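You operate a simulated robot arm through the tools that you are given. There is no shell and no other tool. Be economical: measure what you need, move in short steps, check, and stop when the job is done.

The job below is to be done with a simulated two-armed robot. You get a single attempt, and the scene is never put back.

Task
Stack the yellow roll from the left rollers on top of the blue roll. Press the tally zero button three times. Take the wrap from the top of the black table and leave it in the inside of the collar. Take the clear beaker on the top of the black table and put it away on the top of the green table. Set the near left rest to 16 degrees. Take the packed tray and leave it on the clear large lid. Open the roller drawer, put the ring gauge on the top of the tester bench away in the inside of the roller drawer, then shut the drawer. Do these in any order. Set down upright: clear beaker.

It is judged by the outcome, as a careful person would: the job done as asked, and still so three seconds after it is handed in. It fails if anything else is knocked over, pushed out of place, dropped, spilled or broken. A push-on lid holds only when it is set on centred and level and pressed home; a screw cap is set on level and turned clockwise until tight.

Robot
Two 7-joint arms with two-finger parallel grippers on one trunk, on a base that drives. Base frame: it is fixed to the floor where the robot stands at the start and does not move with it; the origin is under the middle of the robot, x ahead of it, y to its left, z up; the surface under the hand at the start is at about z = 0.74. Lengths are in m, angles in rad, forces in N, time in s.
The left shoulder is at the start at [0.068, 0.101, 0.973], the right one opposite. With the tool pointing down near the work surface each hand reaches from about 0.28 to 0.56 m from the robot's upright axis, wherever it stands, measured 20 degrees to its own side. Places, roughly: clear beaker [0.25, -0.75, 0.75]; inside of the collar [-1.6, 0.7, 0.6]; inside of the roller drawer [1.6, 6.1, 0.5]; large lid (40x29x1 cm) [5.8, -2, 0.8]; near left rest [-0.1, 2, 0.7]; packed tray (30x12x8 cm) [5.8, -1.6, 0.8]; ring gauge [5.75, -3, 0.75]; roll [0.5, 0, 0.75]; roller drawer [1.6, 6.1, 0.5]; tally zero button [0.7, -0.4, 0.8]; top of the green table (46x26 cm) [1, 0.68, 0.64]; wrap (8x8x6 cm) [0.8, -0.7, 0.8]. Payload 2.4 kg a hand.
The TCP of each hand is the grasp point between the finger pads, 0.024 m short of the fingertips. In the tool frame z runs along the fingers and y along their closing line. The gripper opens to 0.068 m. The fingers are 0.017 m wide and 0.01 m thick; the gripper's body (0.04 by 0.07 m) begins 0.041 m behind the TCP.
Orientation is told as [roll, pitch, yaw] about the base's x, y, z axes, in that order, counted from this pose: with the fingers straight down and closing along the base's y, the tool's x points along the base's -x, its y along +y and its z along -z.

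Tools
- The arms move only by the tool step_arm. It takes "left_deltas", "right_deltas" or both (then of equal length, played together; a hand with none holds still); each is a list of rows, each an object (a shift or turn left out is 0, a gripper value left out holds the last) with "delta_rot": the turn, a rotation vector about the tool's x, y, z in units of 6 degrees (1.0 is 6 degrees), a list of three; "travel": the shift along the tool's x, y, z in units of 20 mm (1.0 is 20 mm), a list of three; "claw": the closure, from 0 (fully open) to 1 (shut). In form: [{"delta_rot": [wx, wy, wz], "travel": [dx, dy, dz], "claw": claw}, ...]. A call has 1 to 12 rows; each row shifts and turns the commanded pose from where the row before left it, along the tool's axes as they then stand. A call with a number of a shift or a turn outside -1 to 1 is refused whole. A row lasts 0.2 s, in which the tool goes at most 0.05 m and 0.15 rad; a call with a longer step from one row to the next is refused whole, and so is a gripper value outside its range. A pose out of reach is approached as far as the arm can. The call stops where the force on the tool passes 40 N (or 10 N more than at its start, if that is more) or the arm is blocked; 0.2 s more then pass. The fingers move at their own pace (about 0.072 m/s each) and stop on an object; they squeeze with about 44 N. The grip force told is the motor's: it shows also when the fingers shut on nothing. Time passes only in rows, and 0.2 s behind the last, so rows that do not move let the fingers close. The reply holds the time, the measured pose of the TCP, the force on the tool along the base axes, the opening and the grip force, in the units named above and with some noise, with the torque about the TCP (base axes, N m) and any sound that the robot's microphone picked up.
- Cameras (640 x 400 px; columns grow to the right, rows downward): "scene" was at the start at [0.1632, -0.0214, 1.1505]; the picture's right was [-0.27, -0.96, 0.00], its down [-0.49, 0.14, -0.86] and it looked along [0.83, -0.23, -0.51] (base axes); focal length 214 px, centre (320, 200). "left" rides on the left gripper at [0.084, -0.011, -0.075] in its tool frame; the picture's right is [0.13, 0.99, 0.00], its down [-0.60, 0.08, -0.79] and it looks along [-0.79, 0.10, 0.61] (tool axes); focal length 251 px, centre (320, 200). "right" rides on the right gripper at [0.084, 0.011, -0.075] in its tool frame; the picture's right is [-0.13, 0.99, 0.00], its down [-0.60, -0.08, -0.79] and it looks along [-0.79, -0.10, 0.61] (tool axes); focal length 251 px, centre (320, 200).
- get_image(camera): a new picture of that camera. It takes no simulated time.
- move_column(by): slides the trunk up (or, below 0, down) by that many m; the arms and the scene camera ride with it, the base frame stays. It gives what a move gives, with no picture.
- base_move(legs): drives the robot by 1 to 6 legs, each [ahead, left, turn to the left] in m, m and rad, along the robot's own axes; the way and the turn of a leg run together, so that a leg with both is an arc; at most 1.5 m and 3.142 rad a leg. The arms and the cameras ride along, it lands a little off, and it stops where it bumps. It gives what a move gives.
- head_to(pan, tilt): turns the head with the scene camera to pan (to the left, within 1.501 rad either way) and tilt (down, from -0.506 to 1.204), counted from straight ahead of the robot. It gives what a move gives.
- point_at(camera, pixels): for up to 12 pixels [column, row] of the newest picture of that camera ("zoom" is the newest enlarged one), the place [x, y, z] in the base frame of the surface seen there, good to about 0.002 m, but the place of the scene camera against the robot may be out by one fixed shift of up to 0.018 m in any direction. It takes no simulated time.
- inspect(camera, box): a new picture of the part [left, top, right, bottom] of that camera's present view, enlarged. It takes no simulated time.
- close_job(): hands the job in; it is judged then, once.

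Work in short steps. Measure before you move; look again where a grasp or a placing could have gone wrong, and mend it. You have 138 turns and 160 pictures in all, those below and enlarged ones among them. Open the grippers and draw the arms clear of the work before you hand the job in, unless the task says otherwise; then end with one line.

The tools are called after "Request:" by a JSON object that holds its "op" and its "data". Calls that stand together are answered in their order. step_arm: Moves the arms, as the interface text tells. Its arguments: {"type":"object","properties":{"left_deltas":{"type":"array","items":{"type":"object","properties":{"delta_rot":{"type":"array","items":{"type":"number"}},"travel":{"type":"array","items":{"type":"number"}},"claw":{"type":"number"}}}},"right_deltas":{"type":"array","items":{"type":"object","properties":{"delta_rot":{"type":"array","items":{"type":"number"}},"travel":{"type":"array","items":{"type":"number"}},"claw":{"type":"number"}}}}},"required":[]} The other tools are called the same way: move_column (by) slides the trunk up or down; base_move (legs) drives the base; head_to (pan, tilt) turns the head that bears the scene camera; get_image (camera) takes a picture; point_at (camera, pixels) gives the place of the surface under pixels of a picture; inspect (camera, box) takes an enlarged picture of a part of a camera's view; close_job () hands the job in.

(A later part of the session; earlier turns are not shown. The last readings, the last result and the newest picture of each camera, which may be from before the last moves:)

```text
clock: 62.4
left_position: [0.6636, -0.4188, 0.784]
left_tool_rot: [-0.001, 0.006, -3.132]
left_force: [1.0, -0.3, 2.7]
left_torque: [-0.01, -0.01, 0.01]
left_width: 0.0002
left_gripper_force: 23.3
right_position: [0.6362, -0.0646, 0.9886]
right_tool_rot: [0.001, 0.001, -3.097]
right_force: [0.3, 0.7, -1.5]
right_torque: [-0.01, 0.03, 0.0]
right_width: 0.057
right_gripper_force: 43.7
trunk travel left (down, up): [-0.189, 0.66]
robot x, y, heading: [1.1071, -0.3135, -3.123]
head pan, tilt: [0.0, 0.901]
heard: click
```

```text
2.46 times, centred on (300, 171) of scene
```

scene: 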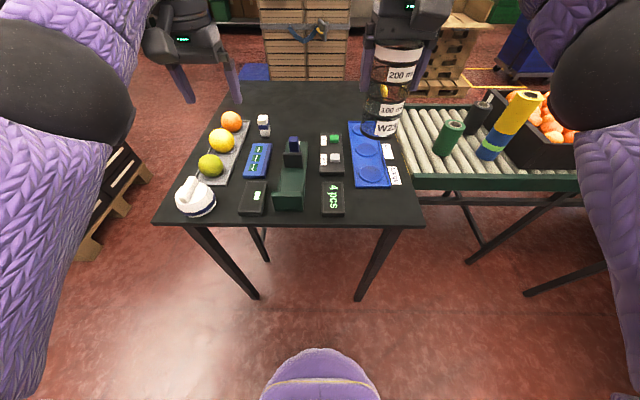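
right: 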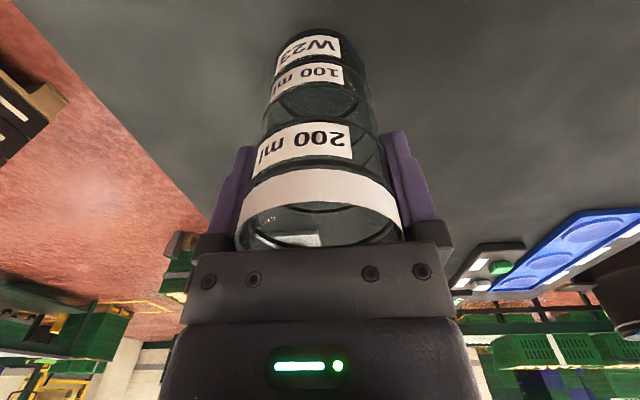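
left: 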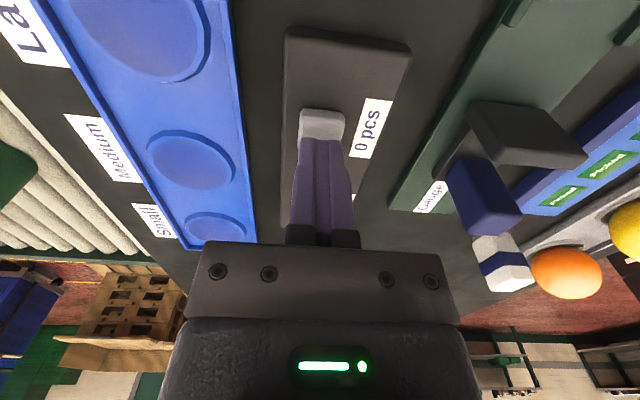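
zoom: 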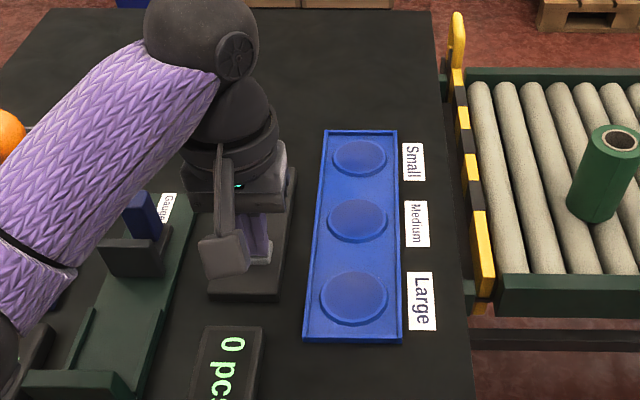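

Click heard and display reads 0. Two more separate presses, then up.

Request:
{"op": "step_arm", "data": {"left_deltas": [{"travel": [0, 0, -0.4]}, {"travel": [0, 0, -0.4]}, {"travel": [0, 0, 0.4]}, {"travel": [0, 0, 0.2]}, {"travel": [0, 0, 0.2]}]}}

Request:
{"op": "step_arm", "data": {"left_deltas": [{"travel": [0, 0, -0.4]}, {"travel": [0, 0, -0.4]}, {"travel": [0, 0, 0.4]}, {"travel": [0, 0, 0.2]}, {"travel": [0, 0, 0.2]}]}}

Request:
{"op": "step_arm", "data": {"left_deltas": [{"travel": [0, 0, -0.5]}, {"travel": [0, 0, -1]}, {"travel": [0, 0, -1]}, {"travel": [0, 0, -1], "claw": 0}, {"travel": [0, 0, -1]}, {"travel": [0, 0, -1]}, {"travel": [0, 0, -1]}, {"travel": [0, 0, -1]}]}}

```text
clock: 63.6
left_position: [0.6631, -0.4171, 0.7848]
left_tool_rot: [0.0, 0.006, -3.134]
left_force: [-1.6, 0.4, 2.6]
left_torque: [-0.01, 0.04, 0.01]
left_width: 0.0003
left_gripper_force: 23.6
right_position: [0.6365, -0.0646, 0.987]
right_tool_rot: [0.0, 0.0, -3.097]
right_force: [0.5, -0.1, -1.0]
right_torque: [-0.01, -0.01, -0.03]
right_width: 0.0567
right_gripper_force: 43.9
trunk travel left (down, up): [-0.189, 0.66]
robot x, y, heading: [1.1096, -0.3133, -3.123]
head pan, tilt: [0.0, 0.901]
heard: click
```

```text
clock: 64.8
left_position: [0.6648, -0.4172, 0.785]
left_tool_rot: [0.0, 0.006, -3.136]
left_force: [1.0, 0.3, 2.4]
left_torque: [0.0, 0.04, 0.01]
left_width: 0.0002
left_gripper_force: 23.1
right_position: [0.6357, -0.0636, 0.9873]
right_tool_rot: [0.001, 0.0, -3.095]
right_force: [-0.1, 0.4, -1.7]
right_torque: [0.02, -0.02, 0.05]
right_width: 0.0569
right_gripper_force: 43.8
trunk travel left (down, up): [-0.189, 0.66]
robot x, y, heading: [1.1101, -0.3164, -3.126]
head pan, tilt: [0.0, 0.901]
heard: click
```

```text
clock: 66.6
left_position: [0.6627, -0.4186, 0.9335]
left_tool_rot: [-0.001, 0.005, -3.136]
left_force: [0.7, -0.3, -0.6]
left_torque: [0.02, 0.02, 0.01]
left_width: 0.0678
left_gripper_force: 0.1
right_position: [0.6366, -0.0659, 0.9888]
right_tool_rot: [0.0, 0.0, -3.096]
right_force: [-0.4, 0.2, -0.6]
right_torque: [0.02, -0.01, -0.02]
right_width: 0.0567
right_gripper_force: 43.8
trunk travel left (down, up): [-0.189, 0.66]
robot x, y, heading: [1.1093, -0.3134, -3.126]
head pan, tilt: [0.0, 0.901]
```

Three clicks heard. Moving the base so the wrap (0.78,-0.69) is in the left hand's reach.

Request:
{"op": "base_move", "data": {"legs": [[-0.14, 0.22, 0]]}}

Request:
{"op": "get_image", "data": {"camera": "left"}}

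Request:
{"op": "inspect", "data": {"camera": "scene", "box": [170, 120, 410, 270]}}

```text
clock: 68.5
left_position: [0.8049, -0.6271, 0.9342]
left_tool_rot: [0.0, 0.005, -3.139]
left_force: [-0.1, -0.3, -0.2]
left_torque: [0.01, -0.03, -0.02]
left_width: 0.0679
left_gripper_force: 0.0
right_position: [0.7812, -0.2746, 0.9874]
right_tool_rot: [0.0, 0.0, -3.102]
right_force: [0.3, -0.1, -0.8]
right_torque: [-0.02, 0.0, -0.01]
right_width: 0.0568
right_gripper_force: 43.5
trunk travel left (down, up): [-0.189, 0.66]
robot x, y, heading: [1.2521, -0.5246, -3.133]
head pan, tilt: [0.0, 0.901]
```

```text
128 pictures are left
```

left: 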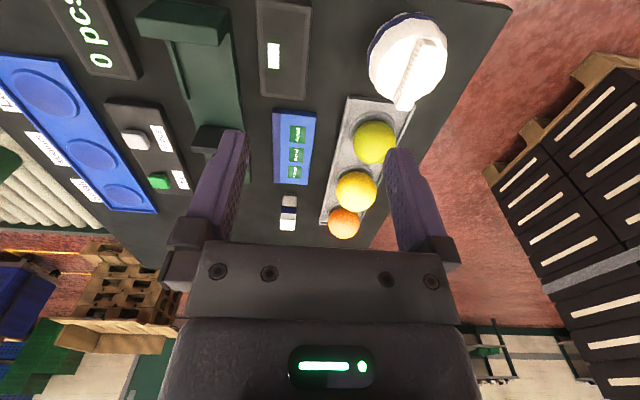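

```text
2.67 times, centred on (290, 195) of scene
```

zoom: 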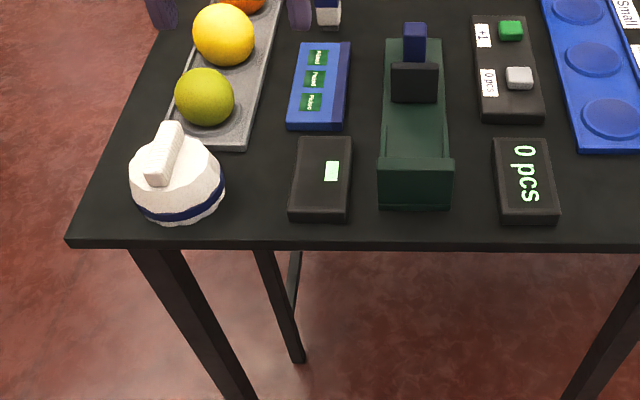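

The wrap has a grip ridge. Zooming in to measure it.

Request:
{"op": "inspect", "data": {"camera": "left", "box": [350, 0, 478, 120]}}

```text
3.33 times, centred on (414, 60) of left
```

zoom: 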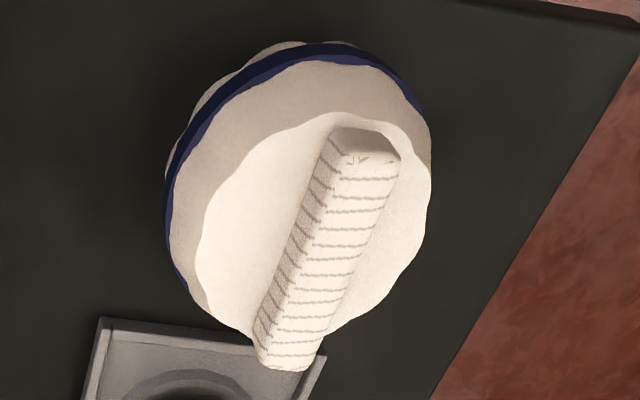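

Request:
{"op": "point_at", "data": {"camera": "zoom", "pixels": [[345, 160], [395, 165], [262, 358], [312, 352], [330, 260], [370, 172], [290, 350], [322, 160], [285, 280], [390, 250], [300, 100], [300, 75]]}}

```text
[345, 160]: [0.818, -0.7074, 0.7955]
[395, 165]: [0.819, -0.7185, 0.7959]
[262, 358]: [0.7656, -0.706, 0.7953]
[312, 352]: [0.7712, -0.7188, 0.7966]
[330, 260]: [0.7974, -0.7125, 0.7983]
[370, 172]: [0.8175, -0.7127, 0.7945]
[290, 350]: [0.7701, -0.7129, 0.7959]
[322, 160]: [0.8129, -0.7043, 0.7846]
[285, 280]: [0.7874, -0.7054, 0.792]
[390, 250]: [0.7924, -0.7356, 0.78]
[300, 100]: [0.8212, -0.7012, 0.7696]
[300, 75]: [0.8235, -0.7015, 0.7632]
```

Ridge runs along x: centre (0.793,-0.7125), 14 mm wide, top 0.796. Moving over, down to TCP 0.806, closing.

Request:
{"op": "step_arm", "data": {"left_deltas": [{"travel": [-0.12, 0.855, 0.4]}, {"travel": [-0.12, 0.855, 0.4]}, {"travel": [-0.12, 0.855, 0.4]}, {"travel": [-0.12, 0.855, 0.4]}, {"travel": [-0.12, 0.855, 0.4]}, {"travel": [0, 0, 1]}, {"travel": [0, 0, 1]}, {"travel": [0, 0, 1]}, {"travel": [0, 0, 1]}, {"travel": [0, 0, 0.4]}, {}]}}

Request:
{"op": "get_image", "data": {"camera": "left"}}

```text
clock: 70.9
left_position: [0.7943, -0.7148, 0.8061]
left_tool_rot: [-0.001, 0.005, -3.139]
left_force: [-0.3, -0.3, 0.7]
left_torque: [0.0, -0.01, -0.02]
left_width: 0.068
left_gripper_force: 0.1
right_position: [0.7799, -0.2756, 0.9874]
right_tool_rot: [0.0, 0.001, -3.1]
right_force: [0.2, -0.4, -1.4]
right_torque: [0.01, -0.03, 0.03]
right_width: 0.0569
right_gripper_force: 43.8
trunk travel left (down, up): [-0.189, 0.66]
robot x, y, heading: [1.2525, -0.5268, -3.127]
head pan, tilt: [0.0, 0.901]
```

```text
125 pictures are left
```

left: 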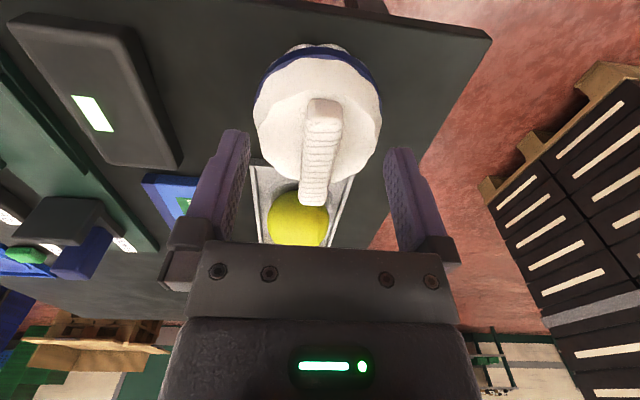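

Ridge lies between the fingers. Closing and lifting 0.12 m.

Request:
{"op": "step_arm", "data": {"left_deltas": [{"claw": 1}, {"claw": 1}, {"claw": 1}, {"claw": 1}, {"travel": [0, 0, -0.4]}, {"travel": [0, 0, -0.6]}, {"travel": [0, 0, -1]}, {"travel": [0, 0, -1]}, {"travel": [0, 0, -1]}, {"travel": [0, 0, -1]}, {"travel": [0, 0, -1]}]}}

Request:
{"op": "get_image", "data": {"camera": "left"}}

Request:
{"op": "head_to", "data": {"pan": -1.3, "tilt": 0.6}}

Request:
{"op": "get_image", "data": {"camera": "scene"}}

```text
clock: 73.3
left_position: [0.7941, -0.7154, 0.9273]
left_tool_rot: [0.0, 0.005, -3.14]
left_force: [0.4, 0.2, -0.1]
left_torque: [-0.03, 0.02, 0.03]
left_width: 0.014
left_gripper_force: 33.8
right_position: [0.7809, -0.2734, 0.9882]
right_tool_rot: [0.001, 0.0, -3.1]
right_force: [-0.5, -0.4, -0.9]
right_torque: [0.01, 0.02, 0.01]
right_width: 0.0566
right_gripper_force: 43.7
trunk travel left (down, up): [-0.189, 0.66]
robot x, y, heading: [1.2541, -0.5251, -3.135]
head pan, tilt: [0.0, 0.901]
```

```text
124 pictures are left
```

left: 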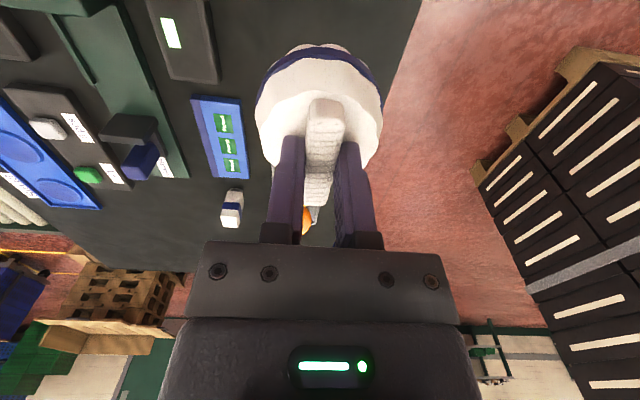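

```text
clock: 74.8
left_position: [0.7956, -0.7139, 0.9257]
left_tool_rot: [-0.001, 0.006, -3.138]
left_force: [0.8, 0.3, 0.1]
left_torque: [0.01, -0.02, -0.01]
left_width: 0.014
left_gripper_force: 33.6
right_position: [0.7798, -0.2742, 0.9868]
right_tool_rot: [0.0, 0.0, -3.101]
right_force: [-0.2, 0.5, -0.6]
right_torque: [0.0, -0.02, 0.01]
right_width: 0.0566
right_gripper_force: 44.0
trunk travel left (down, up): [-0.189, 0.66]
robot x, y, heading: [1.2521, -0.528, -3.13]
head pan, tilt: [-1.3, 0.6]
```

```text
123 pictures are left
```

scene: 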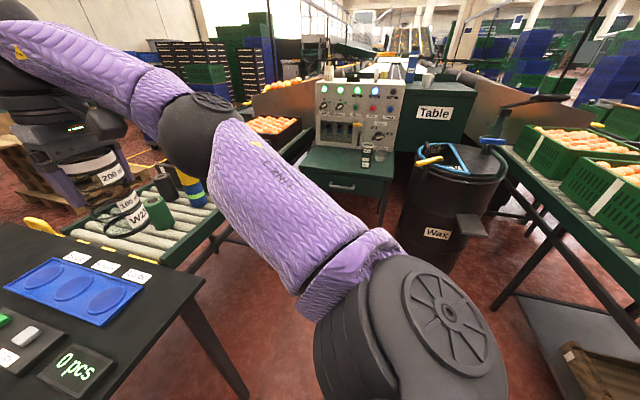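

Wrap held. The green table is at (350,165) with two jars on it, bin (450,200) to its right. Measuring.

Request:
{"op": "inspect", "data": {"camera": "scene", "box": [280, 70, 520, 220]}}

Request:
{"op": "point_at", "data": {"camera": "scene", "pixels": [[300, 167], [390, 180], [318, 147], [395, 150], [340, 160], [367, 162], [378, 155], [400, 180], [455, 270], [420, 160], [505, 170], [480, 325]]}}

```text
2.67 times, centred on (400, 145) of scene
```

zoom: 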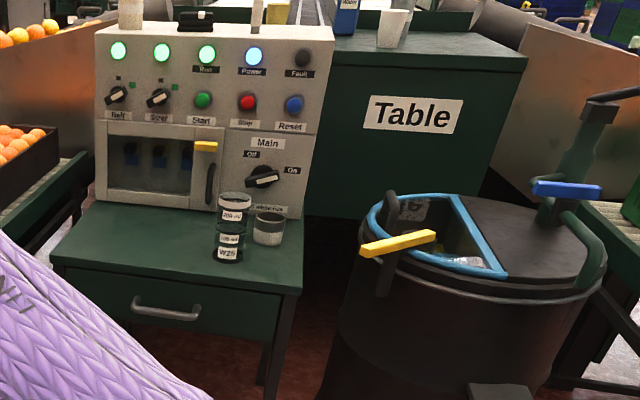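

```text
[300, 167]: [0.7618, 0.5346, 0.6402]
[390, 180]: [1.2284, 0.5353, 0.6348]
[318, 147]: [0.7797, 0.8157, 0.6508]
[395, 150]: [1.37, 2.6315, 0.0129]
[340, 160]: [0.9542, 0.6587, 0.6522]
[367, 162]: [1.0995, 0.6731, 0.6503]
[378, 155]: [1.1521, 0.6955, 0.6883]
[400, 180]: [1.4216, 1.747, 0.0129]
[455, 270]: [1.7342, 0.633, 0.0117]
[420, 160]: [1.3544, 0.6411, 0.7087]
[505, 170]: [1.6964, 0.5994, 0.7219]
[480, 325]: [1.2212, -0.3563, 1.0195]
```

Green table: x 0.765–1.225, y from 0.535, top z ≈0.639; jars at x≥1.07, so beaker goes near (0.95,0.64). Driving diagonally toward it.

Request:
{"op": "base_move", "data": {"legs": [[0, 0, -0.87], [0.5, -0.35, 0]]}}

Request:
{"op": "get_image", "data": {"camera": "right"}}

Request:
{"op": "head_to", "data": {"pan": -0.3, "tilt": 0.8}}

Request:
{"op": "get_image", "data": {"camera": "scene"}}

```text
clock: 80.4
left_position: [0.7555, 0.3168, 0.9273]
left_tool_rot: [0.0, 0.005, 2.255]
left_force: [0.3, 0.7, -0.7]
left_torque: [0.0, 0.0, 0.0]
left_width: 0.0144
left_gripper_force: 33.7
right_position: [1.0894, 0.6052, 0.9882]
right_tool_rot: [0.001, 0.001, 2.292]
right_force: [-0.3, 0.5, -1.5]
right_torque: [-0.02, -0.01, -0.02]
right_width: 0.0567
right_gripper_force: 43.8
trunk travel left (down, up): [-0.189, 0.66]
robot x, y, heading: [1.1943, 0.0833, 2.262]
head pan, tilt: [-1.3, 0.6]
```

```text
121 pictures are left
```

right: 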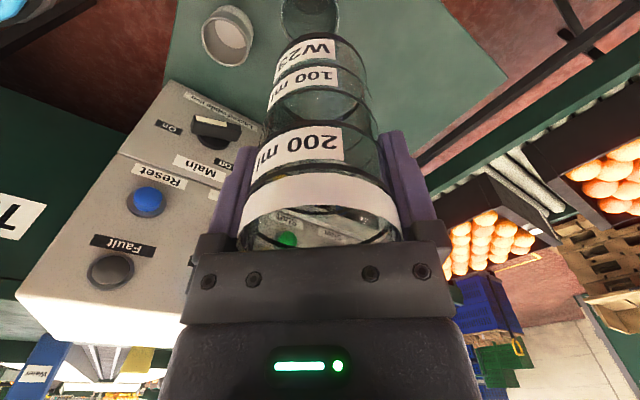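

```text
clock: 81.7
left_position: [0.7565, 0.316, 0.9265]
left_tool_rot: [0.001, 0.006, 2.256]
left_force: [-0.2, 0.1, 0.0]
left_torque: [-0.02, 0.04, -0.04]
left_width: 0.014
left_gripper_force: 33.9
right_position: [1.0881, 0.6062, 0.9886]
right_tool_rot: [0.0, -0.001, 2.294]
right_force: [-0.2, -0.1, -1.3]
right_torque: [0.01, 0.0, -0.02]
right_width: 0.0564
right_gripper_force: 44.3
trunk travel left (down, up): [-0.189, 0.66]
robot x, y, heading: [1.194, 0.0828, 2.269]
head pan, tilt: [-0.3, 0.799]
```

```text
120 pictures are left
```

scene: 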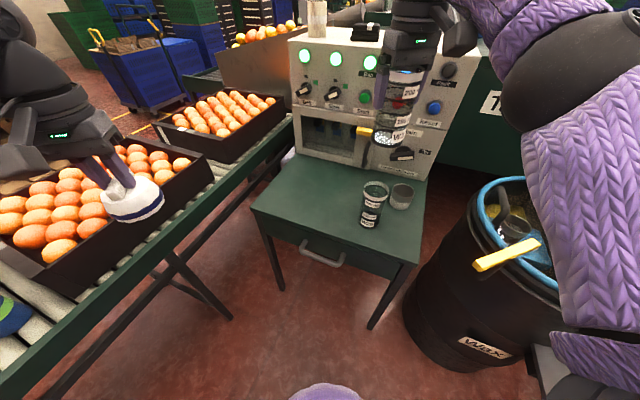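

Measuring the free table surface with both cameras.

Request:
{"op": "point_at", "data": {"camera": "right", "pixels": [[430, 60], [400, 90], [240, 85], [310, 15], [230, 40], [460, 30]]}}

Request:
{"op": "point_at", "data": {"camera": "scene", "pixels": [[318, 195], [330, 165], [365, 222], [376, 185], [402, 195], [258, 208], [290, 160], [330, 40]]}}

```text
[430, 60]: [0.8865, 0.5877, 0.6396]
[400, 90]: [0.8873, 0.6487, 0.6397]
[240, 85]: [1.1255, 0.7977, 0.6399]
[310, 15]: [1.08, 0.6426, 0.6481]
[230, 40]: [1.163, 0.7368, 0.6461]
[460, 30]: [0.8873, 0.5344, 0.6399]
```

```text
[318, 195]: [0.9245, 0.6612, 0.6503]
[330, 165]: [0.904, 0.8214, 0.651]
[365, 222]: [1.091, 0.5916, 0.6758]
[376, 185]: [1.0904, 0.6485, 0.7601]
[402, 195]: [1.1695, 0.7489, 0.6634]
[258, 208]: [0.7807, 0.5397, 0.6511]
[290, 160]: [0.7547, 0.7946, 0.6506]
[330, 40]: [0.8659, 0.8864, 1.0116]
```

Table top z 0.640; target (0.91,0.65), release TCP z ≈0.729. Shifting the hand sideways, then driving ahead 0.14 m.

Request:
{"op": "step_arm", "data": {"right_deltas": [{"travel": [-0.1, 0.9, 0]}, {"travel": [-0.1, 0.9, 0]}, {"travel": [-0.1, 0.9, 0]}, {"travel": [-0.1, 0.9, 0]}, {"travel": [-0.1, 0.9, 0]}, {"travel": [-0.05, 0.9, 0]}]}}

Request:
{"op": "base_move", "data": {"legs": [[0.14, 0, 0]]}}

Request:
{"op": "get_image", "data": {"camera": "scene"}}

```text
clock: 83.1
left_position: [0.757, 0.3166, 0.9265]
left_tool_rot: [-0.001, 0.005, 2.254]
left_force: [0.5, -1.1, 0.1]
left_torque: [0.01, 0.01, 0.0]
left_width: 0.014
left_gripper_force: 34.3
right_position: [1.0012, 0.5436, 0.9905]
right_tool_rot: [0.0, -0.001, 2.293]
right_force: [-0.4, -0.3, -0.4]
right_torque: [-0.02, -0.01, -0.01]
right_width: 0.0565
right_gripper_force: 43.6
trunk travel left (down, up): [-0.189, 0.66]
robot x, y, heading: [1.1907, 0.0813, 2.273]
head pan, tilt: [-0.3, 0.799]
```

```text
clock: 84.4
left_position: [0.6691, 0.4211, 0.9268]
left_tool_rot: [0.0, 0.004, 2.256]
left_force: [-0.8, 0.2, -0.4]
left_torque: [-0.06, 0.01, 0.02]
left_width: 0.0142
left_gripper_force: 34.5
right_position: [0.9147, 0.648, 0.9896]
right_tool_rot: [0.001, 0.0, 2.294]
right_force: [-0.4, 0.1, -1.7]
right_torque: [0.0, 0.0, 0.02]
right_width: 0.0565
right_gripper_force: 43.8
trunk travel left (down, up): [-0.189, 0.66]
robot x, y, heading: [1.1049, 0.1829, 2.267]
head pan, tilt: [-0.3, 0.799]
```

```text
119 pictures are left
```

scene: 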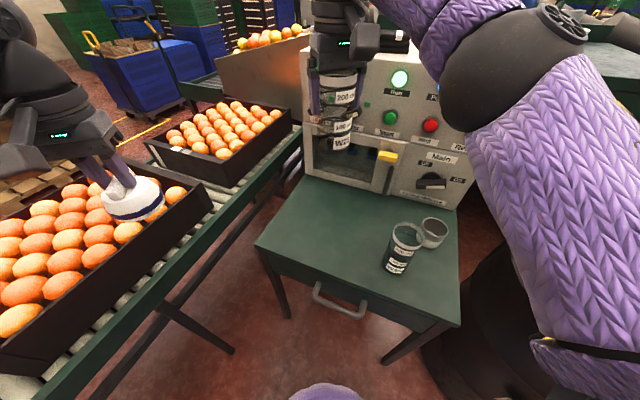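

Right hand is over (0.915,0.648). Lowering.

Request:
{"op": "step_arm", "data": {"right_deltas": [{"travel": [0, 0, 1]}, {"travel": [0, 0, 1]}, {"travel": [0, 0, 1]}, {"travel": [0, 0, 1]}, {"travel": [0, 0, 1]}, {"travel": [0, 0, 1]}, {"travel": [0, 0, 1]}, {"travel": [0, 0, 1]}, {"travel": [0, 0, 1]}, {"travel": [0, 0, 1]}, {"travel": [0, 0, 1]}, {"travel": [0, 0, 1]}]}}

Request:
{"op": "step_arm", "data": {"right_deltas": [{"travel": [0, 0, 0.5]}, {"travel": [0, 0, 0.3]}, {"travel": [0, 0, 0.15]}, {"travel": [0, 0, 0.1]}]}}

Request:
{"op": "get_image", "data": {"camera": "scene"}}

```text
clock: 87.0
left_position: [0.6689, 0.4198, 0.9256]
left_tool_rot: [-0.001, 0.005, 2.255]
left_force: [0.1, -1.0, -0.1]
left_torque: [-0.01, 0.02, 0.01]
left_width: 0.0142
left_gripper_force: 34.2
right_position: [0.9136, 0.65, 0.7478]
right_tool_rot: [0.0, 0.0, 2.294]
right_force: [-0.2, 1.0, -0.2]
right_torque: [0.03, 0.01, 0.0]
right_width: 0.0565
right_gripper_force: 44.0
trunk travel left (down, up): [-0.189, 0.66]
robot x, y, heading: [1.1047, 0.1871, 2.264]
head pan, tilt: [-0.3, 0.799]
```

```text
clock: 88.0
left_position: [0.6702, 0.4208, 0.9261]
left_tool_rot: [0.001, 0.006, 2.256]
left_force: [1.2, -0.8, -0.2]
left_torque: [0.02, 0.02, 0.01]
left_width: 0.0142
left_gripper_force: 33.9
right_position: [0.9135, 0.6496, 0.7283]
right_tool_rot: [0.001, 0.0, 2.294]
right_force: [0.0, -0.5, -1.5]
right_torque: [-0.02, 0.0, 0.0]
right_width: 0.0565
right_gripper_force: 43.8
trunk travel left (down, up): [-0.189, 0.66]
robot x, y, heading: [1.1046, 0.1844, 2.268]
head pan, tilt: [-0.3, 0.799]
```

```text
118 pictures are left
```

scene: 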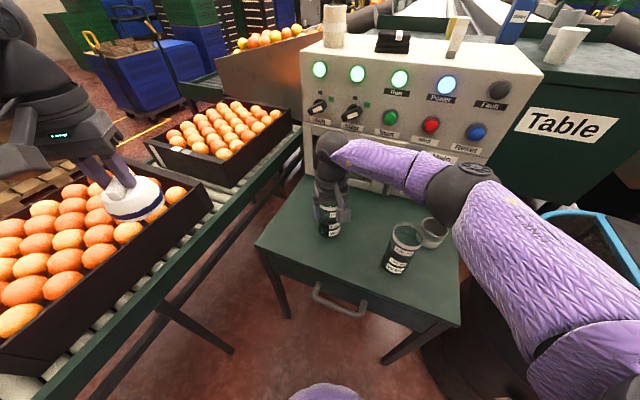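

Nearly down; no contact yet. Creeping 1 mm steps until force rises.

Request:
{"op": "step_arm", "data": {"right_deltas": [{"travel": [0, 0, 0.05]}, {"travel": [0, 0, 0.05]}]}}

Request:
{"op": "inspect", "data": {"camera": "scene", "box": [280, 150, 440, 270]}}

```text
clock: 88.6
left_position: [0.6694, 0.4198, 0.927]
left_tool_rot: [0.001, 0.003, 2.255]
left_force: [0.2, -0.5, -0.5]
left_torque: [0.0, 0.01, -0.04]
left_width: 0.0142
left_gripper_force: 33.8
right_position: [0.9147, 0.6486, 0.7271]
right_tool_rot: [0.0, -0.002, 2.293]
right_force: [1.6, 1.2, 9.9]
right_torque: [0.05, -0.23, -0.01]
right_width: 0.0566
right_gripper_force: 44.6
trunk travel left (down, up): [-0.189, 0.66]
robot x, y, heading: [1.1053, 0.1845, 2.265]
head pan, tilt: [-0.3, 0.799]
```

```text
3.33 times, centred on (360, 210) of scene
```

zoom: 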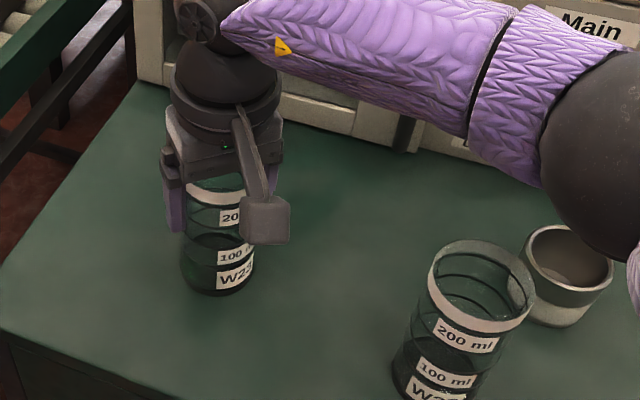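

Contact made (10 N). Opening and rising straight up.

Request:
{"op": "step_arm", "data": {"right_deltas": [{"claw": 0}, {"claw": 0}, {"claw": 0}, {"travel": [0, 0, -0.3]}, {"travel": [0, 0, -0.7]}, {"travel": [0, 0, -1]}, {"travel": [0, 0, -1]}, {"travel": [0, 0, -1]}, {"travel": [0, 0, -1]}, {"travel": [0, 0, -1]}, {"travel": [0, 0, -1]}, {"travel": [0, 0, -1]}]}}

Request:
{"op": "step_arm", "data": {"right_deltas": [{"travel": [0, 0, -1]}, {"travel": [0, 0, -1]}, {"travel": [0, 0, -1]}]}}

Request:
{"op": "get_image", "data": {"camera": "scene"}}

```text
clock: 91.2
left_position: [0.6692, 0.4195, 0.9253]
left_tool_rot: [0.001, 0.006, 2.257]
left_force: [-0.5, 0.4, 0.4]
left_torque: [0.02, 0.02, -0.01]
left_width: 0.014
left_gripper_force: 33.8
right_position: [0.9126, 0.6479, 0.8851]
right_tool_rot: [0.0, 0.002, 2.296]
right_force: [0.6, 0.3, -0.3]
right_torque: [0.02, -0.01, -0.03]
right_width: 0.068
right_gripper_force: 0.0
trunk travel left (down, up): [-0.189, 0.66]
robot x, y, heading: [1.1024, 0.1865, 2.263]
head pan, tilt: [-0.3, 0.799]
```

```text
clock: 92.0
left_position: [0.6698, 0.4219, 0.9275]
left_tool_rot: [0.0, 0.006, 2.256]
left_force: [0.5, 0.9, -0.2]
left_torque: [0.04, -0.01, -0.04]
left_width: 0.0142
left_gripper_force: 34.4
right_position: [0.9142, 0.6486, 0.9448]
right_tool_rot: [0.0, 0.0, 2.294]
right_force: [-0.4, 0.2, -0.6]
right_torque: [-0.01, 0.01, 0.01]
right_width: 0.0681
right_gripper_force: 0.1
trunk travel left (down, up): [-0.189, 0.66]
robot x, y, heading: [1.1005, 0.1838, 2.267]
head pan, tilt: [-0.3, 0.799]
```

```text
116 pictures are left
```

scene: 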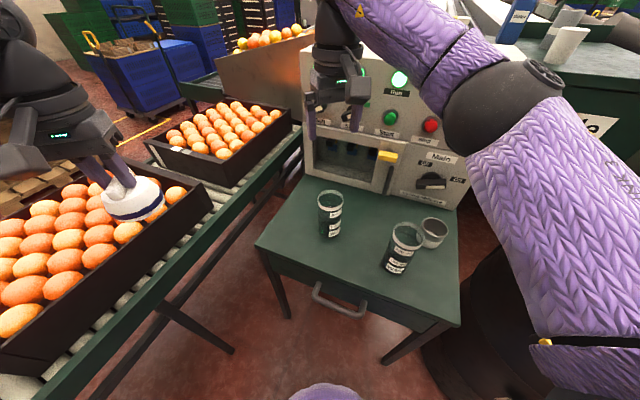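

Beaker stands upright on the green table. Now driving back round the black table to the near side, carrying the wrap, and looking toward the collar.

Request:
{"op": "base_move", "data": {"legs": [[-0.38, 0, 0], [0, 0, 0.874], [0, 1.02, 0], [1.5, 0, 0], [0.4, 0, 0]]}}

Request:
{"op": "head_to", "data": {"pan": -0.6, "tilt": 0.35}}

Request:
{"op": "get_image", "data": {"camera": "scene"}}

```text
clock: 109.7
left_position: [-0.8668, -1.175, 0.9288]
left_tool_rot: [0.0, 0.004, 3.072]
left_force: [0.6, 0.2, 0.2]
left_torque: [0.04, 0.0, 0.0]
left_width: 0.0139
left_gripper_force: 33.6
right_position: [-0.8578, -0.8411, 0.9459]
right_tool_rot: [-0.002, 0.04, 3.106]
right_force: [16.1, -3.3, 6.6]
right_torque: [0.06, -0.28, -0.51]
right_width: 0.0658
right_gripper_force: 0.1
trunk travel left (down, up): [-0.189, 0.66]
robot x, y, heading: [-0.4014, -1.0181, 3.079]
head pan, tilt: [-0.3, 0.799]
stopped in leg 5: the force on the tool passed its limit at 159 N (the readings are from after the stop); the commanded pose is now the measured one
```

```text
clock: 110.6
left_position: [-0.8669, -1.1748, 0.927]
left_tool_rot: [0.0, 0.003, 3.072]
left_force: [-0.1, -1.1, 0.0]
left_torque: [0.02, 0.02, 0.03]
left_width: 0.0142
left_gripper_force: 33.5
right_position: [-0.8593, -0.8413, 0.9452]
right_tool_rot: [-0.003, 0.04, 3.107]
right_force: [19.4, -2.8, 11.0]
right_torque: [0.24, -0.35, -0.63]
right_width: 0.0663
right_gripper_force: 0.1
trunk travel left (down, up): [-0.189, 0.66]
robot x, y, heading: [-0.4017, -1.0205, 3.083]
head pan, tilt: [-0.6, 0.351]
```

```text
115 pictures are left
```

scene: 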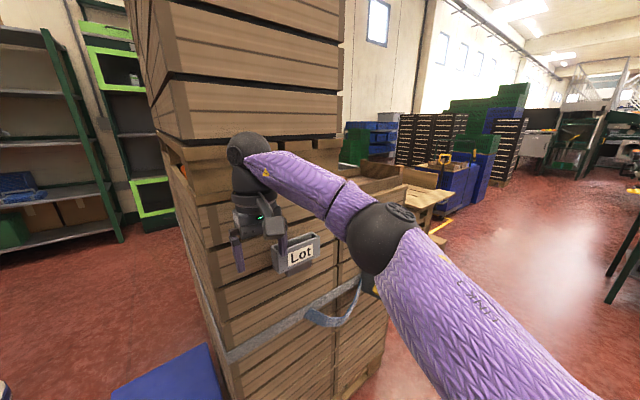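

The right hand touched a crate stack with a "Lot" holder. Backing straight off and inspecting.

Request:
{"op": "base_move", "data": {"legs": [[-0.25, 0, 0]]}}

Request:
{"op": "get_image", "data": {"camera": "scene"}}

Request:
{"op": "inspect", "data": {"camera": "scene", "box": [160, 150, 400, 300]}}

```text
clock: 112.5
left_position: [-0.6164, -1.1892, 0.9261]
left_tool_rot: [-0.001, 0.004, 3.076]
left_force: [0.3, -0.3, 0.0]
left_torque: [0.0, -0.01, 0.04]
left_width: 0.014
left_gripper_force: 34.0
right_position: [-0.6101, -0.8556, 0.9435]
right_tool_rot: [-0.002, 0.041, 3.108]
right_force: [0.1, 0.6, 0.1]
right_torque: [-0.01, -0.06, 0.02]
right_width: 0.0682
right_gripper_force: 0.0
trunk travel left (down, up): [-0.189, 0.66]
robot x, y, heading: [-0.1487, -1.0329, 3.086]
head pan, tilt: [-0.6, 0.351]
```

```text
114 pictures are left
```

scene: 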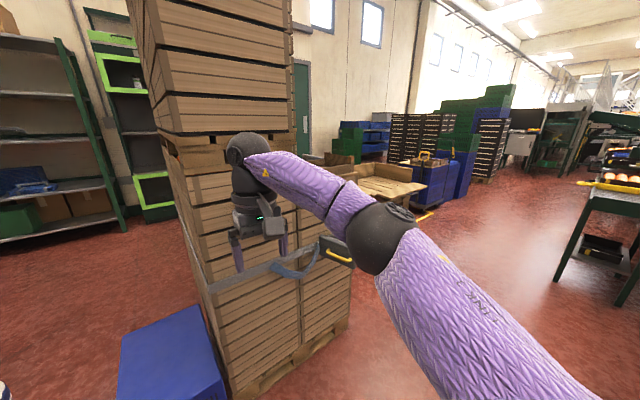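

```text
2.67 times, centred on (280, 225) of scene
```

zoom: 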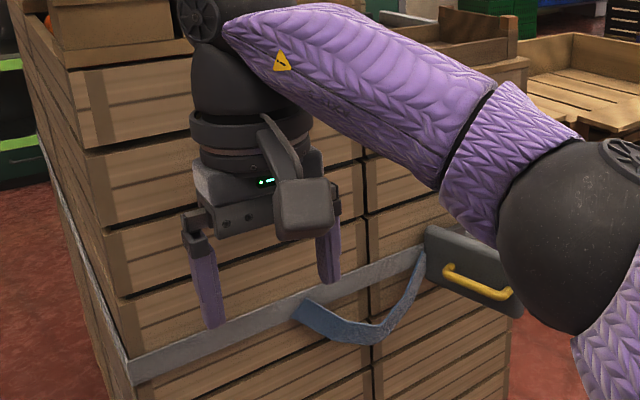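

I can't see the "Lot" holder now. Moving the right hand aside for an unobstructed look.

Request:
{"op": "step_arm", "data": {"right_deltas": [{"travel": [0.5, 0.8, -0.9], "delta_rot": [0, -0.38, 0]}, {"travel": [0.5, 0.8, -1]}, {"travel": [0.5, 0.8, -1]}, {"travel": [0.5, 0.8, -1]}, {"travel": [0.5, 0, -1]}, {"travel": [0.5, 0, -1]}, {"travel": [0.5, 0, -1]}]}}

Request:
{"op": "head_to", "data": {"pan": -0.45, "tilt": 0.65}}

Request:
{"op": "get_image", "data": {"camera": "scene"}}

Request:
{"op": "get_image", "data": {"camera": "right"}}

```text
clock: 114.1
left_position: [-0.6167, -1.1902, 0.9266]
left_tool_rot: [0.001, 0.003, 3.075]
left_force: [0.8, 0.1, -0.3]
left_torque: [0.0, -0.01, -0.03]
left_width: 0.0141
left_gripper_force: 34.2
right_position: [-0.5432, -0.9205, 1.0826]
right_tool_rot: [-0.002, 0.001, 3.106]
right_force: [-1.0, 0.2, 0.1]
right_torque: [-0.01, 0.0, 0.01]
right_width: 0.0682
right_gripper_force: 0.0
trunk travel left (down, up): [-0.189, 0.66]
robot x, y, heading: [-0.1468, -1.0307, 3.084]
head pan, tilt: [-0.6, 0.351]
```

```text
clock: 114.9
left_position: [-0.6166, -1.1894, 0.926]
left_tool_rot: [-0.001, 0.007, 3.076]
left_force: [-0.6, 0.1, -0.1]
left_torque: [0.0, 0.03, -0.04]
left_width: 0.014
left_gripper_force: 33.8
right_position: [-0.5436, -0.9223, 1.0821]
right_tool_rot: [-0.001, 0.002, 3.11]
right_force: [0.8, -0.9, 0.4]
right_torque: [0.03, 0.02, 0.0]
right_width: 0.0679
right_gripper_force: 0.1
trunk travel left (down, up): [-0.189, 0.66]
robot x, y, heading: [-0.1482, -1.0318, 3.085]
head pan, tilt: [-0.45, 0.649]
```

```text
112 pictures are left
```

scene: 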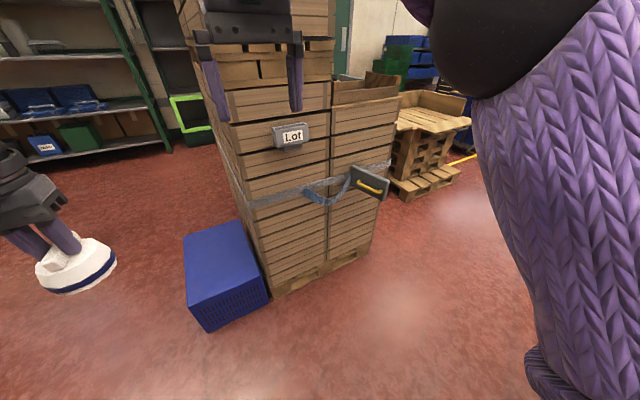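

```text
111 pictures are left
```

right: 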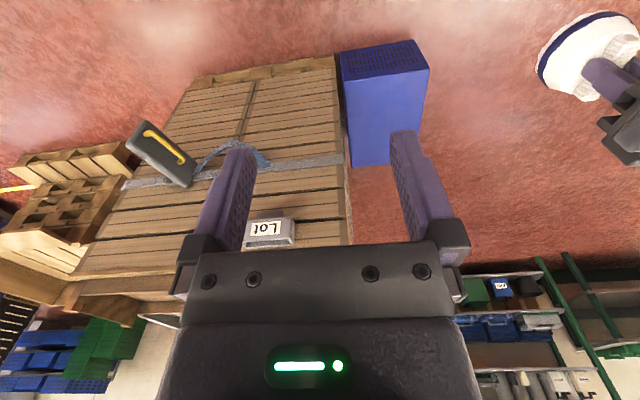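

The "Lot" holder and stack look intact. Measuring the stack and what is beyond toward the collar.

Request:
{"op": "point_at", "data": {"camera": "scene", "pixels": [[292, 135], [375, 185], [270, 292], [367, 255], [225, 270], [455, 160], [390, 195], [430, 280], [260, 240], [395, 100]]}}

Request:
{"op": "head_to", "data": {"pan": -1.2, "tilt": 0.4}}

Request:
{"op": "get_image", "data": {"camera": "scene"}}

```text
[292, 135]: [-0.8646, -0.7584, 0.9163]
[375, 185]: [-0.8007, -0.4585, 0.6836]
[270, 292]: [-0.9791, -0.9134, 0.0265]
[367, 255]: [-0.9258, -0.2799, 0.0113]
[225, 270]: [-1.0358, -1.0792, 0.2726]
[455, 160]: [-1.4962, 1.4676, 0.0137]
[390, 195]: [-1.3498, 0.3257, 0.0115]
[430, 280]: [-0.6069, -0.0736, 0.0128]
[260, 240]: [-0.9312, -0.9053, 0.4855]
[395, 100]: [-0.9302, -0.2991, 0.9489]
```

```text
clock: 116.0
left_position: [-0.6145, -1.1899, 0.9265]
left_tool_rot: [0.0, 0.006, 3.076]
left_force: [0.1, -0.4, -0.3]
left_torque: [-0.04, 0.02, 0.01]
left_width: 0.0141
left_gripper_force: 34.0
right_position: [-0.5424, -0.9212, 1.0841]
right_tool_rot: [-0.001, 0.002, 3.11]
right_force: [-0.4, 0.3, -0.4]
right_torque: [-0.02, 0.01, 0.0]
right_width: 0.0682
right_gripper_force: 0.1
trunk travel left (down, up): [-0.189, 0.66]
robot x, y, heading: [-0.1513, -1.0316, 3.084]
head pan, tilt: [-1.201, 0.4]
```

```text
110 pictures are left
```

scene: 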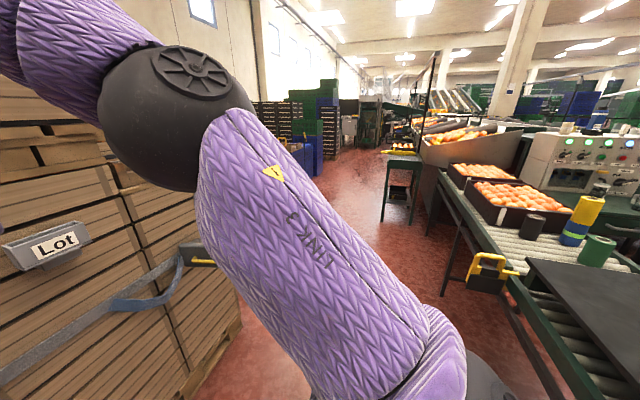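

Corridor between stack (x≈-0.85) and conveyor (x≈0.2). Turning to +y, driving along it, then looking left at the collar.

Request:
{"op": "base_move", "data": {"legs": [[0, 0, -1.513], [0.3, 0.17, 0], [1.2, 0, 0]]}}

Request:
{"op": "head_to", "data": {"pan": 1.35, "tilt": 0.5}}

Request:
{"op": "get_image", "data": {"camera": "scene"}}

Request:
{"op": "head_to", "data": {"pan": 0.2, "tilt": 0.45}}

Request:
{"op": "get_image", "data": {"camera": "scene"}}

```text
clock: 127.8
left_position: [-0.3874, 0.9655, 0.9257]
left_tool_rot: [0.0, 0.005, 1.475]
left_force: [0.5, 0.3, -0.7]
left_torque: [-0.03, -0.02, -0.03]
left_width: 0.0143
left_gripper_force: 33.6
right_position: [-0.1218, 0.8844, 1.0827]
right_tool_rot: [-0.002, 0.001, 1.51]
right_force: [-0.3, 0.5, 0.7]
right_torque: [-0.01, 0.01, -0.04]
right_width: 0.0678
right_gripper_force: 0.0
trunk travel left (down, up): [-0.189, 0.66]
robot x, y, heading: [-0.2425, 0.4935, 1.487]
head pan, tilt: [-1.201, 0.4]
```

```text
clock: 130.1
left_position: [-0.3869, 0.9647, 0.9265]
left_tool_rot: [0.0, 0.005, 1.478]
left_force: [0.2, 0.1, 0.5]
left_torque: [-0.02, 0.02, -0.02]
left_width: 0.014
left_gripper_force: 33.9
right_position: [-0.1208, 0.8848, 1.0838]
right_tool_rot: [-0.002, 0.002, 1.51]
right_force: [0.0, 0.0, 1.1]
right_torque: [0.0, -0.01, -0.01]
right_width: 0.0679
right_gripper_force: 0.0
trunk travel left (down, up): [-0.189, 0.66]
robot x, y, heading: [-0.2431, 0.4912, 1.489]
head pan, tilt: [1.349, 0.499]
```

```text
109 pictures are left
```

scene: 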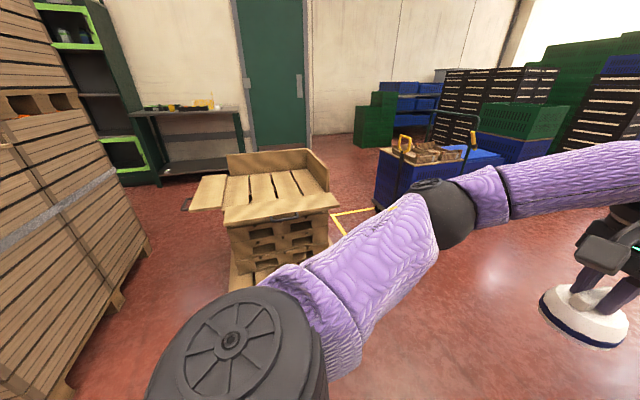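

```text
clock: 131.4
left_position: [-0.3863, 0.9656, 0.9258]
left_tool_rot: [0.0, 0.005, 1.476]
left_force: [-0.3, 1.4, 0.4]
left_torque: [-0.02, -0.01, 0.0]
left_width: 0.0142
left_gripper_force: 34.1
right_position: [-0.121, 0.8837, 1.0828]
right_tool_rot: [-0.003, 0.002, 1.509]
right_force: [-0.7, -0.3, -0.3]
right_torque: [0.0, 0.0, -0.01]
right_width: 0.0678
right_gripper_force: 0.1
trunk travel left (down, up): [-0.189, 0.66]
robot x, y, heading: [-0.2412, 0.4913, 1.483]
head pan, tilt: [0.201, 0.45]
```

```text
108 pictures are left
```

scene: 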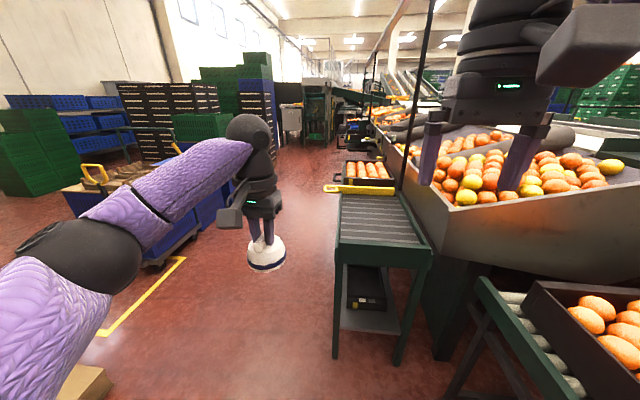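

The collar is the wooden frame atop the pallet stack. Turning left to face it and approaching a little.

Request:
{"op": "base_move", "data": {"legs": [[0.1, 0.1, 1.65]]}}

Request:
{"op": "head_to", "data": {"pan": 0.0, "tilt": 0.5}}

Request:
{"op": "get_image", "data": {"camera": "scene"}}

```text
clock: 135.8
left_position: [-0.8347, 0.327, 0.9257]
left_tool_rot: [0.0, 0.005, 3.102]
left_force: [-0.5, 0.0, -1.1]
left_torque: [0.0, 0.04, 0.02]
left_width: 0.0144
left_gripper_force: 34.1
right_position: [-0.7683, 0.5976, 1.0828]
right_tool_rot: [-0.001, 0.002, 3.135]
right_force: [-0.4, -0.8, 0.1]
right_torque: [-0.01, -0.01, 0.03]
right_width: 0.0681
right_gripper_force: 0.0
trunk travel left (down, up): [-0.189, 0.66]
robot x, y, heading: [-0.37, 0.503, 3.118]
head pan, tilt: [0.201, 0.45]
```

```text
clock: 136.5
left_position: [-0.834, 0.3272, 0.9265]
left_tool_rot: [-0.001, 0.008, 3.102]
left_force: [-0.3, -0.3, -0.7]
left_torque: [0.03, 0.0, 0.01]
left_width: 0.0142
left_gripper_force: 34.0
right_position: [-0.7682, 0.5978, 1.0827]
right_tool_rot: [-0.003, 0.001, 3.134]
right_force: [0.7, 0.4, -0.3]
right_torque: [0.0, 0.0, 0.0]
right_width: 0.0679
right_gripper_force: 0.1
trunk travel left (down, up): [-0.189, 0.66]
robot x, y, heading: [-0.3675, 0.5018, 3.109]
head pan, tilt: [0.0, 0.499]
```

```text
107 pictures are left
```

scene: 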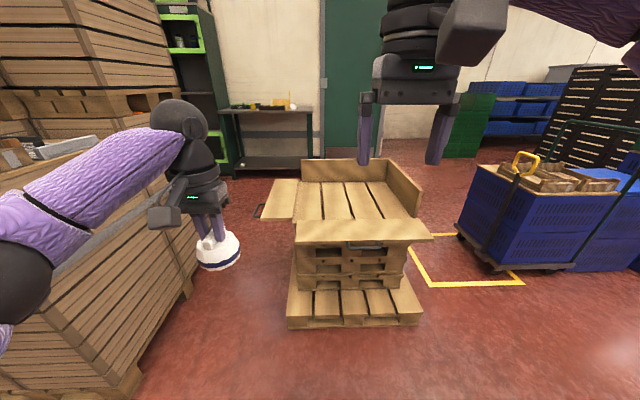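

Collar in front: deck boards at (345,200), near wall board (360,235). Measuring.

Request:
{"op": "point_at", "data": {"camera": "scene", "pixels": [[345, 200], [340, 213], [365, 188], [360, 225], [297, 245], [430, 235], [310, 165], [405, 175], [280, 200], [303, 320], [418, 318], [360, 240]]}}

Request:
{"op": "inspect", "data": {"camera": "scene", "box": [240, 130, 460, 340]}}

```text
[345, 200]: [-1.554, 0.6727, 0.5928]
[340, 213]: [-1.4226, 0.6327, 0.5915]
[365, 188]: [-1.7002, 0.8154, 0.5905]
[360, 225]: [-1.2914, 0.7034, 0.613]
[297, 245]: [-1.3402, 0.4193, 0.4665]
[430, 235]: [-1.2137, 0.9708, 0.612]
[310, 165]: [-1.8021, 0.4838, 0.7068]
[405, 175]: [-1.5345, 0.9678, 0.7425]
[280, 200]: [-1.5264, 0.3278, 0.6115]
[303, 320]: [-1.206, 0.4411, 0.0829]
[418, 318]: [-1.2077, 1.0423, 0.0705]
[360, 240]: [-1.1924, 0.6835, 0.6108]
```

```text
1.90 times, centred on (350, 235) of scene
```

zoom: 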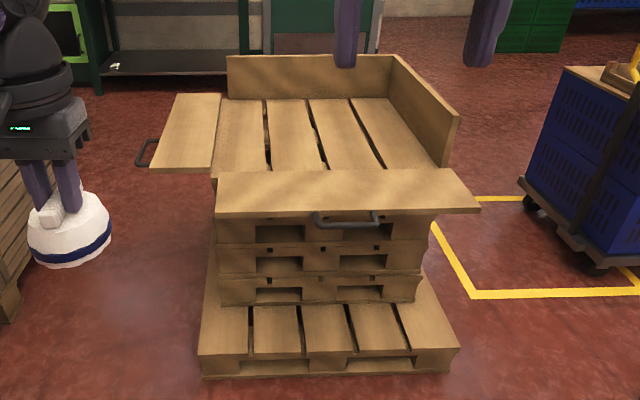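

Deck inside z≈0.58, x from -1.34 to -1.8, y 0.45–0.93; near and left sides folded down. Driving up so that (-1.48,0.66) is in reach.

Request:
{"op": "base_move", "data": {"legs": [[0, -0.28, 0.03], [0.57, 0, 0]]}}

Request:
{"op": "get_image", "data": {"camera": "left"}}

Request:
{"op": "get_image", "data": {"camera": "scene"}}

```text
clock: 141.3
left_position: [-1.395, 0.6137, 0.9258]
left_tool_rot: [0.0, 0.006, 3.113]
left_force: [0.2, 0.2, -0.2]
left_torque: [-0.01, -0.03, 0.01]
left_width: 0.0142
left_gripper_force: 33.7
right_position: [-1.3326, 0.8843, 1.0829]
right_tool_rot: [-0.001, 0.001, -3.138]
right_force: [0.0, 0.9, -0.7]
right_torque: [-0.01, 0.0, 0.02]
right_width: 0.0678
right_gripper_force: 0.2
trunk travel left (down, up): [-0.189, 0.66]
robot x, y, heading: [-0.9336, 0.7899, 3.123]
head pan, tilt: [0.0, 0.499]
```

```text
105 pictures are left
```

left: 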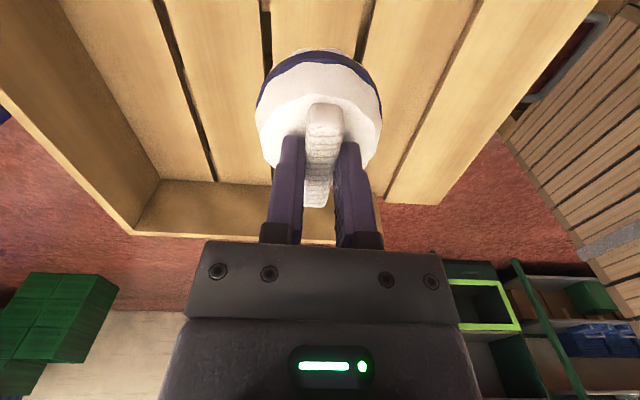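

```text
104 pictures are left
```

scene: 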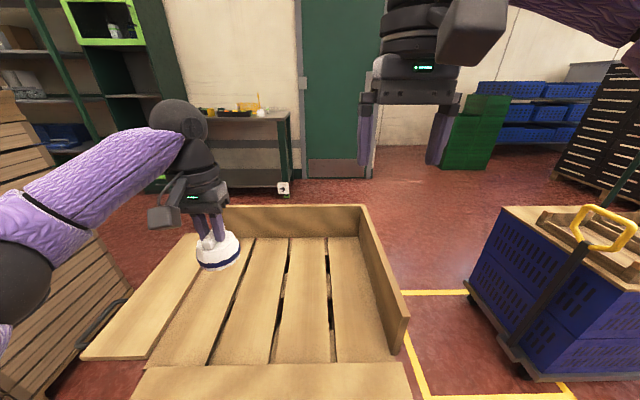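

Measuring deck boards with the left camera.

Request:
{"op": "point_at", "data": {"camera": "left", "pixels": [[230, 60], [220, 110], [190, 40], [400, 60], [460, 60], [170, 90], [150, 170]]}}

Request:
{"op": "move_column", "data": {"by": -0.1}}

```text
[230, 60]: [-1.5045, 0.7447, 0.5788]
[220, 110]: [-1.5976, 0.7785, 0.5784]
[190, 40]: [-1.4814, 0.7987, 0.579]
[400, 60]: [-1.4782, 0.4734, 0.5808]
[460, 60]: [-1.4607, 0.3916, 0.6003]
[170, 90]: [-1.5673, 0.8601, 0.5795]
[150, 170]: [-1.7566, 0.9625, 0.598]
```

```text
clock: 142.7
left_position: [-1.3959, 0.6138, 0.8262]
left_tool_rot: [0.001, 0.006, 3.115]
left_force: [-0.1, -0.4, 0.5]
left_torque: [0.03, 0.05, 0.02]
left_width: 0.014
left_gripper_force: 34.5
right_position: [-1.3336, 0.8832, 0.9825]
right_tool_rot: [-0.003, 0.001, -3.137]
right_force: [0.0, -0.6, -0.3]
right_torque: [0.01, 0.0, -0.01]
right_width: 0.0681
right_gripper_force: 0.0
trunk travel left (down, up): [-0.089, 0.76]
robot x, y, heading: [-0.9317, 0.788, 3.122]
head pan, tilt: [0.0, 0.499]
```

Deck z 0.579. Moving the wrap to (-1.46,0.66) and lowering toward the deck.

Request:
{"op": "step_arm", "data": {"left_deltas": [{"travel": [-0.65, -0.44, 0.3]}, {"travel": [-0.65, -0.44, 0.3]}, {"travel": [-0.65, -0.44, 0.4]}, {"travel": [-0.65, -0.44, 0.5]}, {"travel": [-0.65, -0.44, 0.5]}, {"travel": [0, 0, 1]}, {"travel": [0, 0, 1]}, {"travel": [0, 0, 1]}, {"travel": [0, 0, 1]}, {"travel": [0, 0, 1]}, {"travel": [0, 0, 1]}, {"travel": [0, 0, 0.4]}]}}

Request:
{"op": "get_image", "data": {"camera": "left"}}

```text
clock: 145.3
left_position: [-1.4609, 0.6593, 0.6553]
left_tool_rot: [-0.001, 0.005, 3.113]
left_force: [-0.2, 0.1, 0.4]
left_torque: [-0.03, -0.01, 0.01]
left_width: 0.0141
left_gripper_force: 34.3
right_position: [-1.332, 0.8849, 0.9833]
right_tool_rot: [-0.003, 0.004, -3.135]
right_force: [-0.4, -0.2, 0.4]
right_torque: [0.02, 0.03, 0.0]
right_width: 0.0679
right_gripper_force: 0.1
trunk travel left (down, up): [-0.089, 0.76]
robot x, y, heading: [-0.9301, 0.789, 3.126]
head pan, tilt: [0.0, 0.499]
```

```text
103 pictures are left
```

left: 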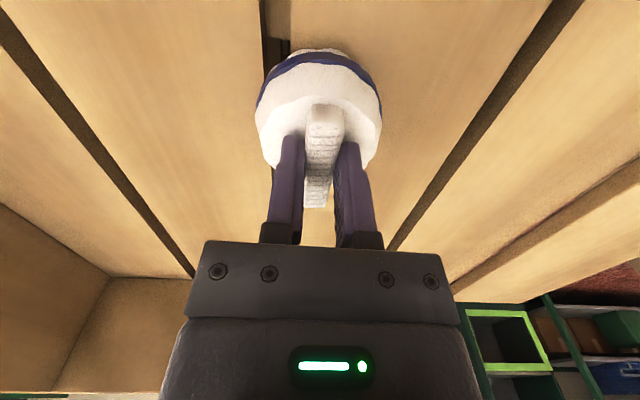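

A board gap lies under its left edge; shifting 14 mm onto the solid board and lowering to contact.

Request:
{"op": "step_arm", "data": {"left_deltas": [{"travel": [0, 0.7, 0]}, {"travel": [0, 0, 0.2]}, {"travel": [0, 0, 0.1]}, {"travel": [0, 0, 0.08]}, {"travel": [0, 0, 0.05]}, {"travel": [0, 0, 0.05]}]}}

```text
clock: 146.7
left_position: [-1.4591, 0.6454, 0.6478]
left_tool_rot: [0.003, 0.005, 3.113]
left_force: [0.3, 0.1, 0.0]
left_torque: [-0.02, -0.03, 0.01]
left_width: 0.0144
left_gripper_force: 33.8
right_position: [-1.3332, 0.884, 0.9829]
right_tool_rot: [-0.002, 0.002, -3.135]
right_force: [0.2, -1.7, -0.5]
right_torque: [-0.01, -0.01, 0.03]
right_width: 0.0681
right_gripper_force: 0.0
trunk travel left (down, up): [-0.089, 0.76]
robot x, y, heading: [-0.9369, 0.7884, 3.128]
head pan, tilt: [0.0, 0.499]
```

Request:
{"op": "step_arm", "data": {"left_deltas": [{"travel": [0, 0, 0.05]}, {"travel": [0, 0, 0.05]}, {"travel": [0, 0, 0.05]}]}}

```text
clock: 147.5
left_position: [-1.4575, 0.6451, 0.6459]
left_tool_rot: [0.0, 0.001, 3.115]
left_force: [-5.5, -1.3, 14.4]
left_torque: [-0.04, 0.05, 0.0]
left_width: 0.0143
left_gripper_force: 33.7
right_position: [-1.3321, 0.8855, 0.9828]
right_tool_rot: [-0.002, -0.001, -3.137]
right_force: [-0.7, 0.2, 0.9]
right_torque: [-0.01, 0.02, -0.01]
right_width: 0.0678
right_gripper_force: 0.0
trunk travel left (down, up): [-0.089, 0.76]
robot x, y, heading: [-0.9299, 0.7907, 3.129]
head pan, tilt: [0.0, 0.499]
```

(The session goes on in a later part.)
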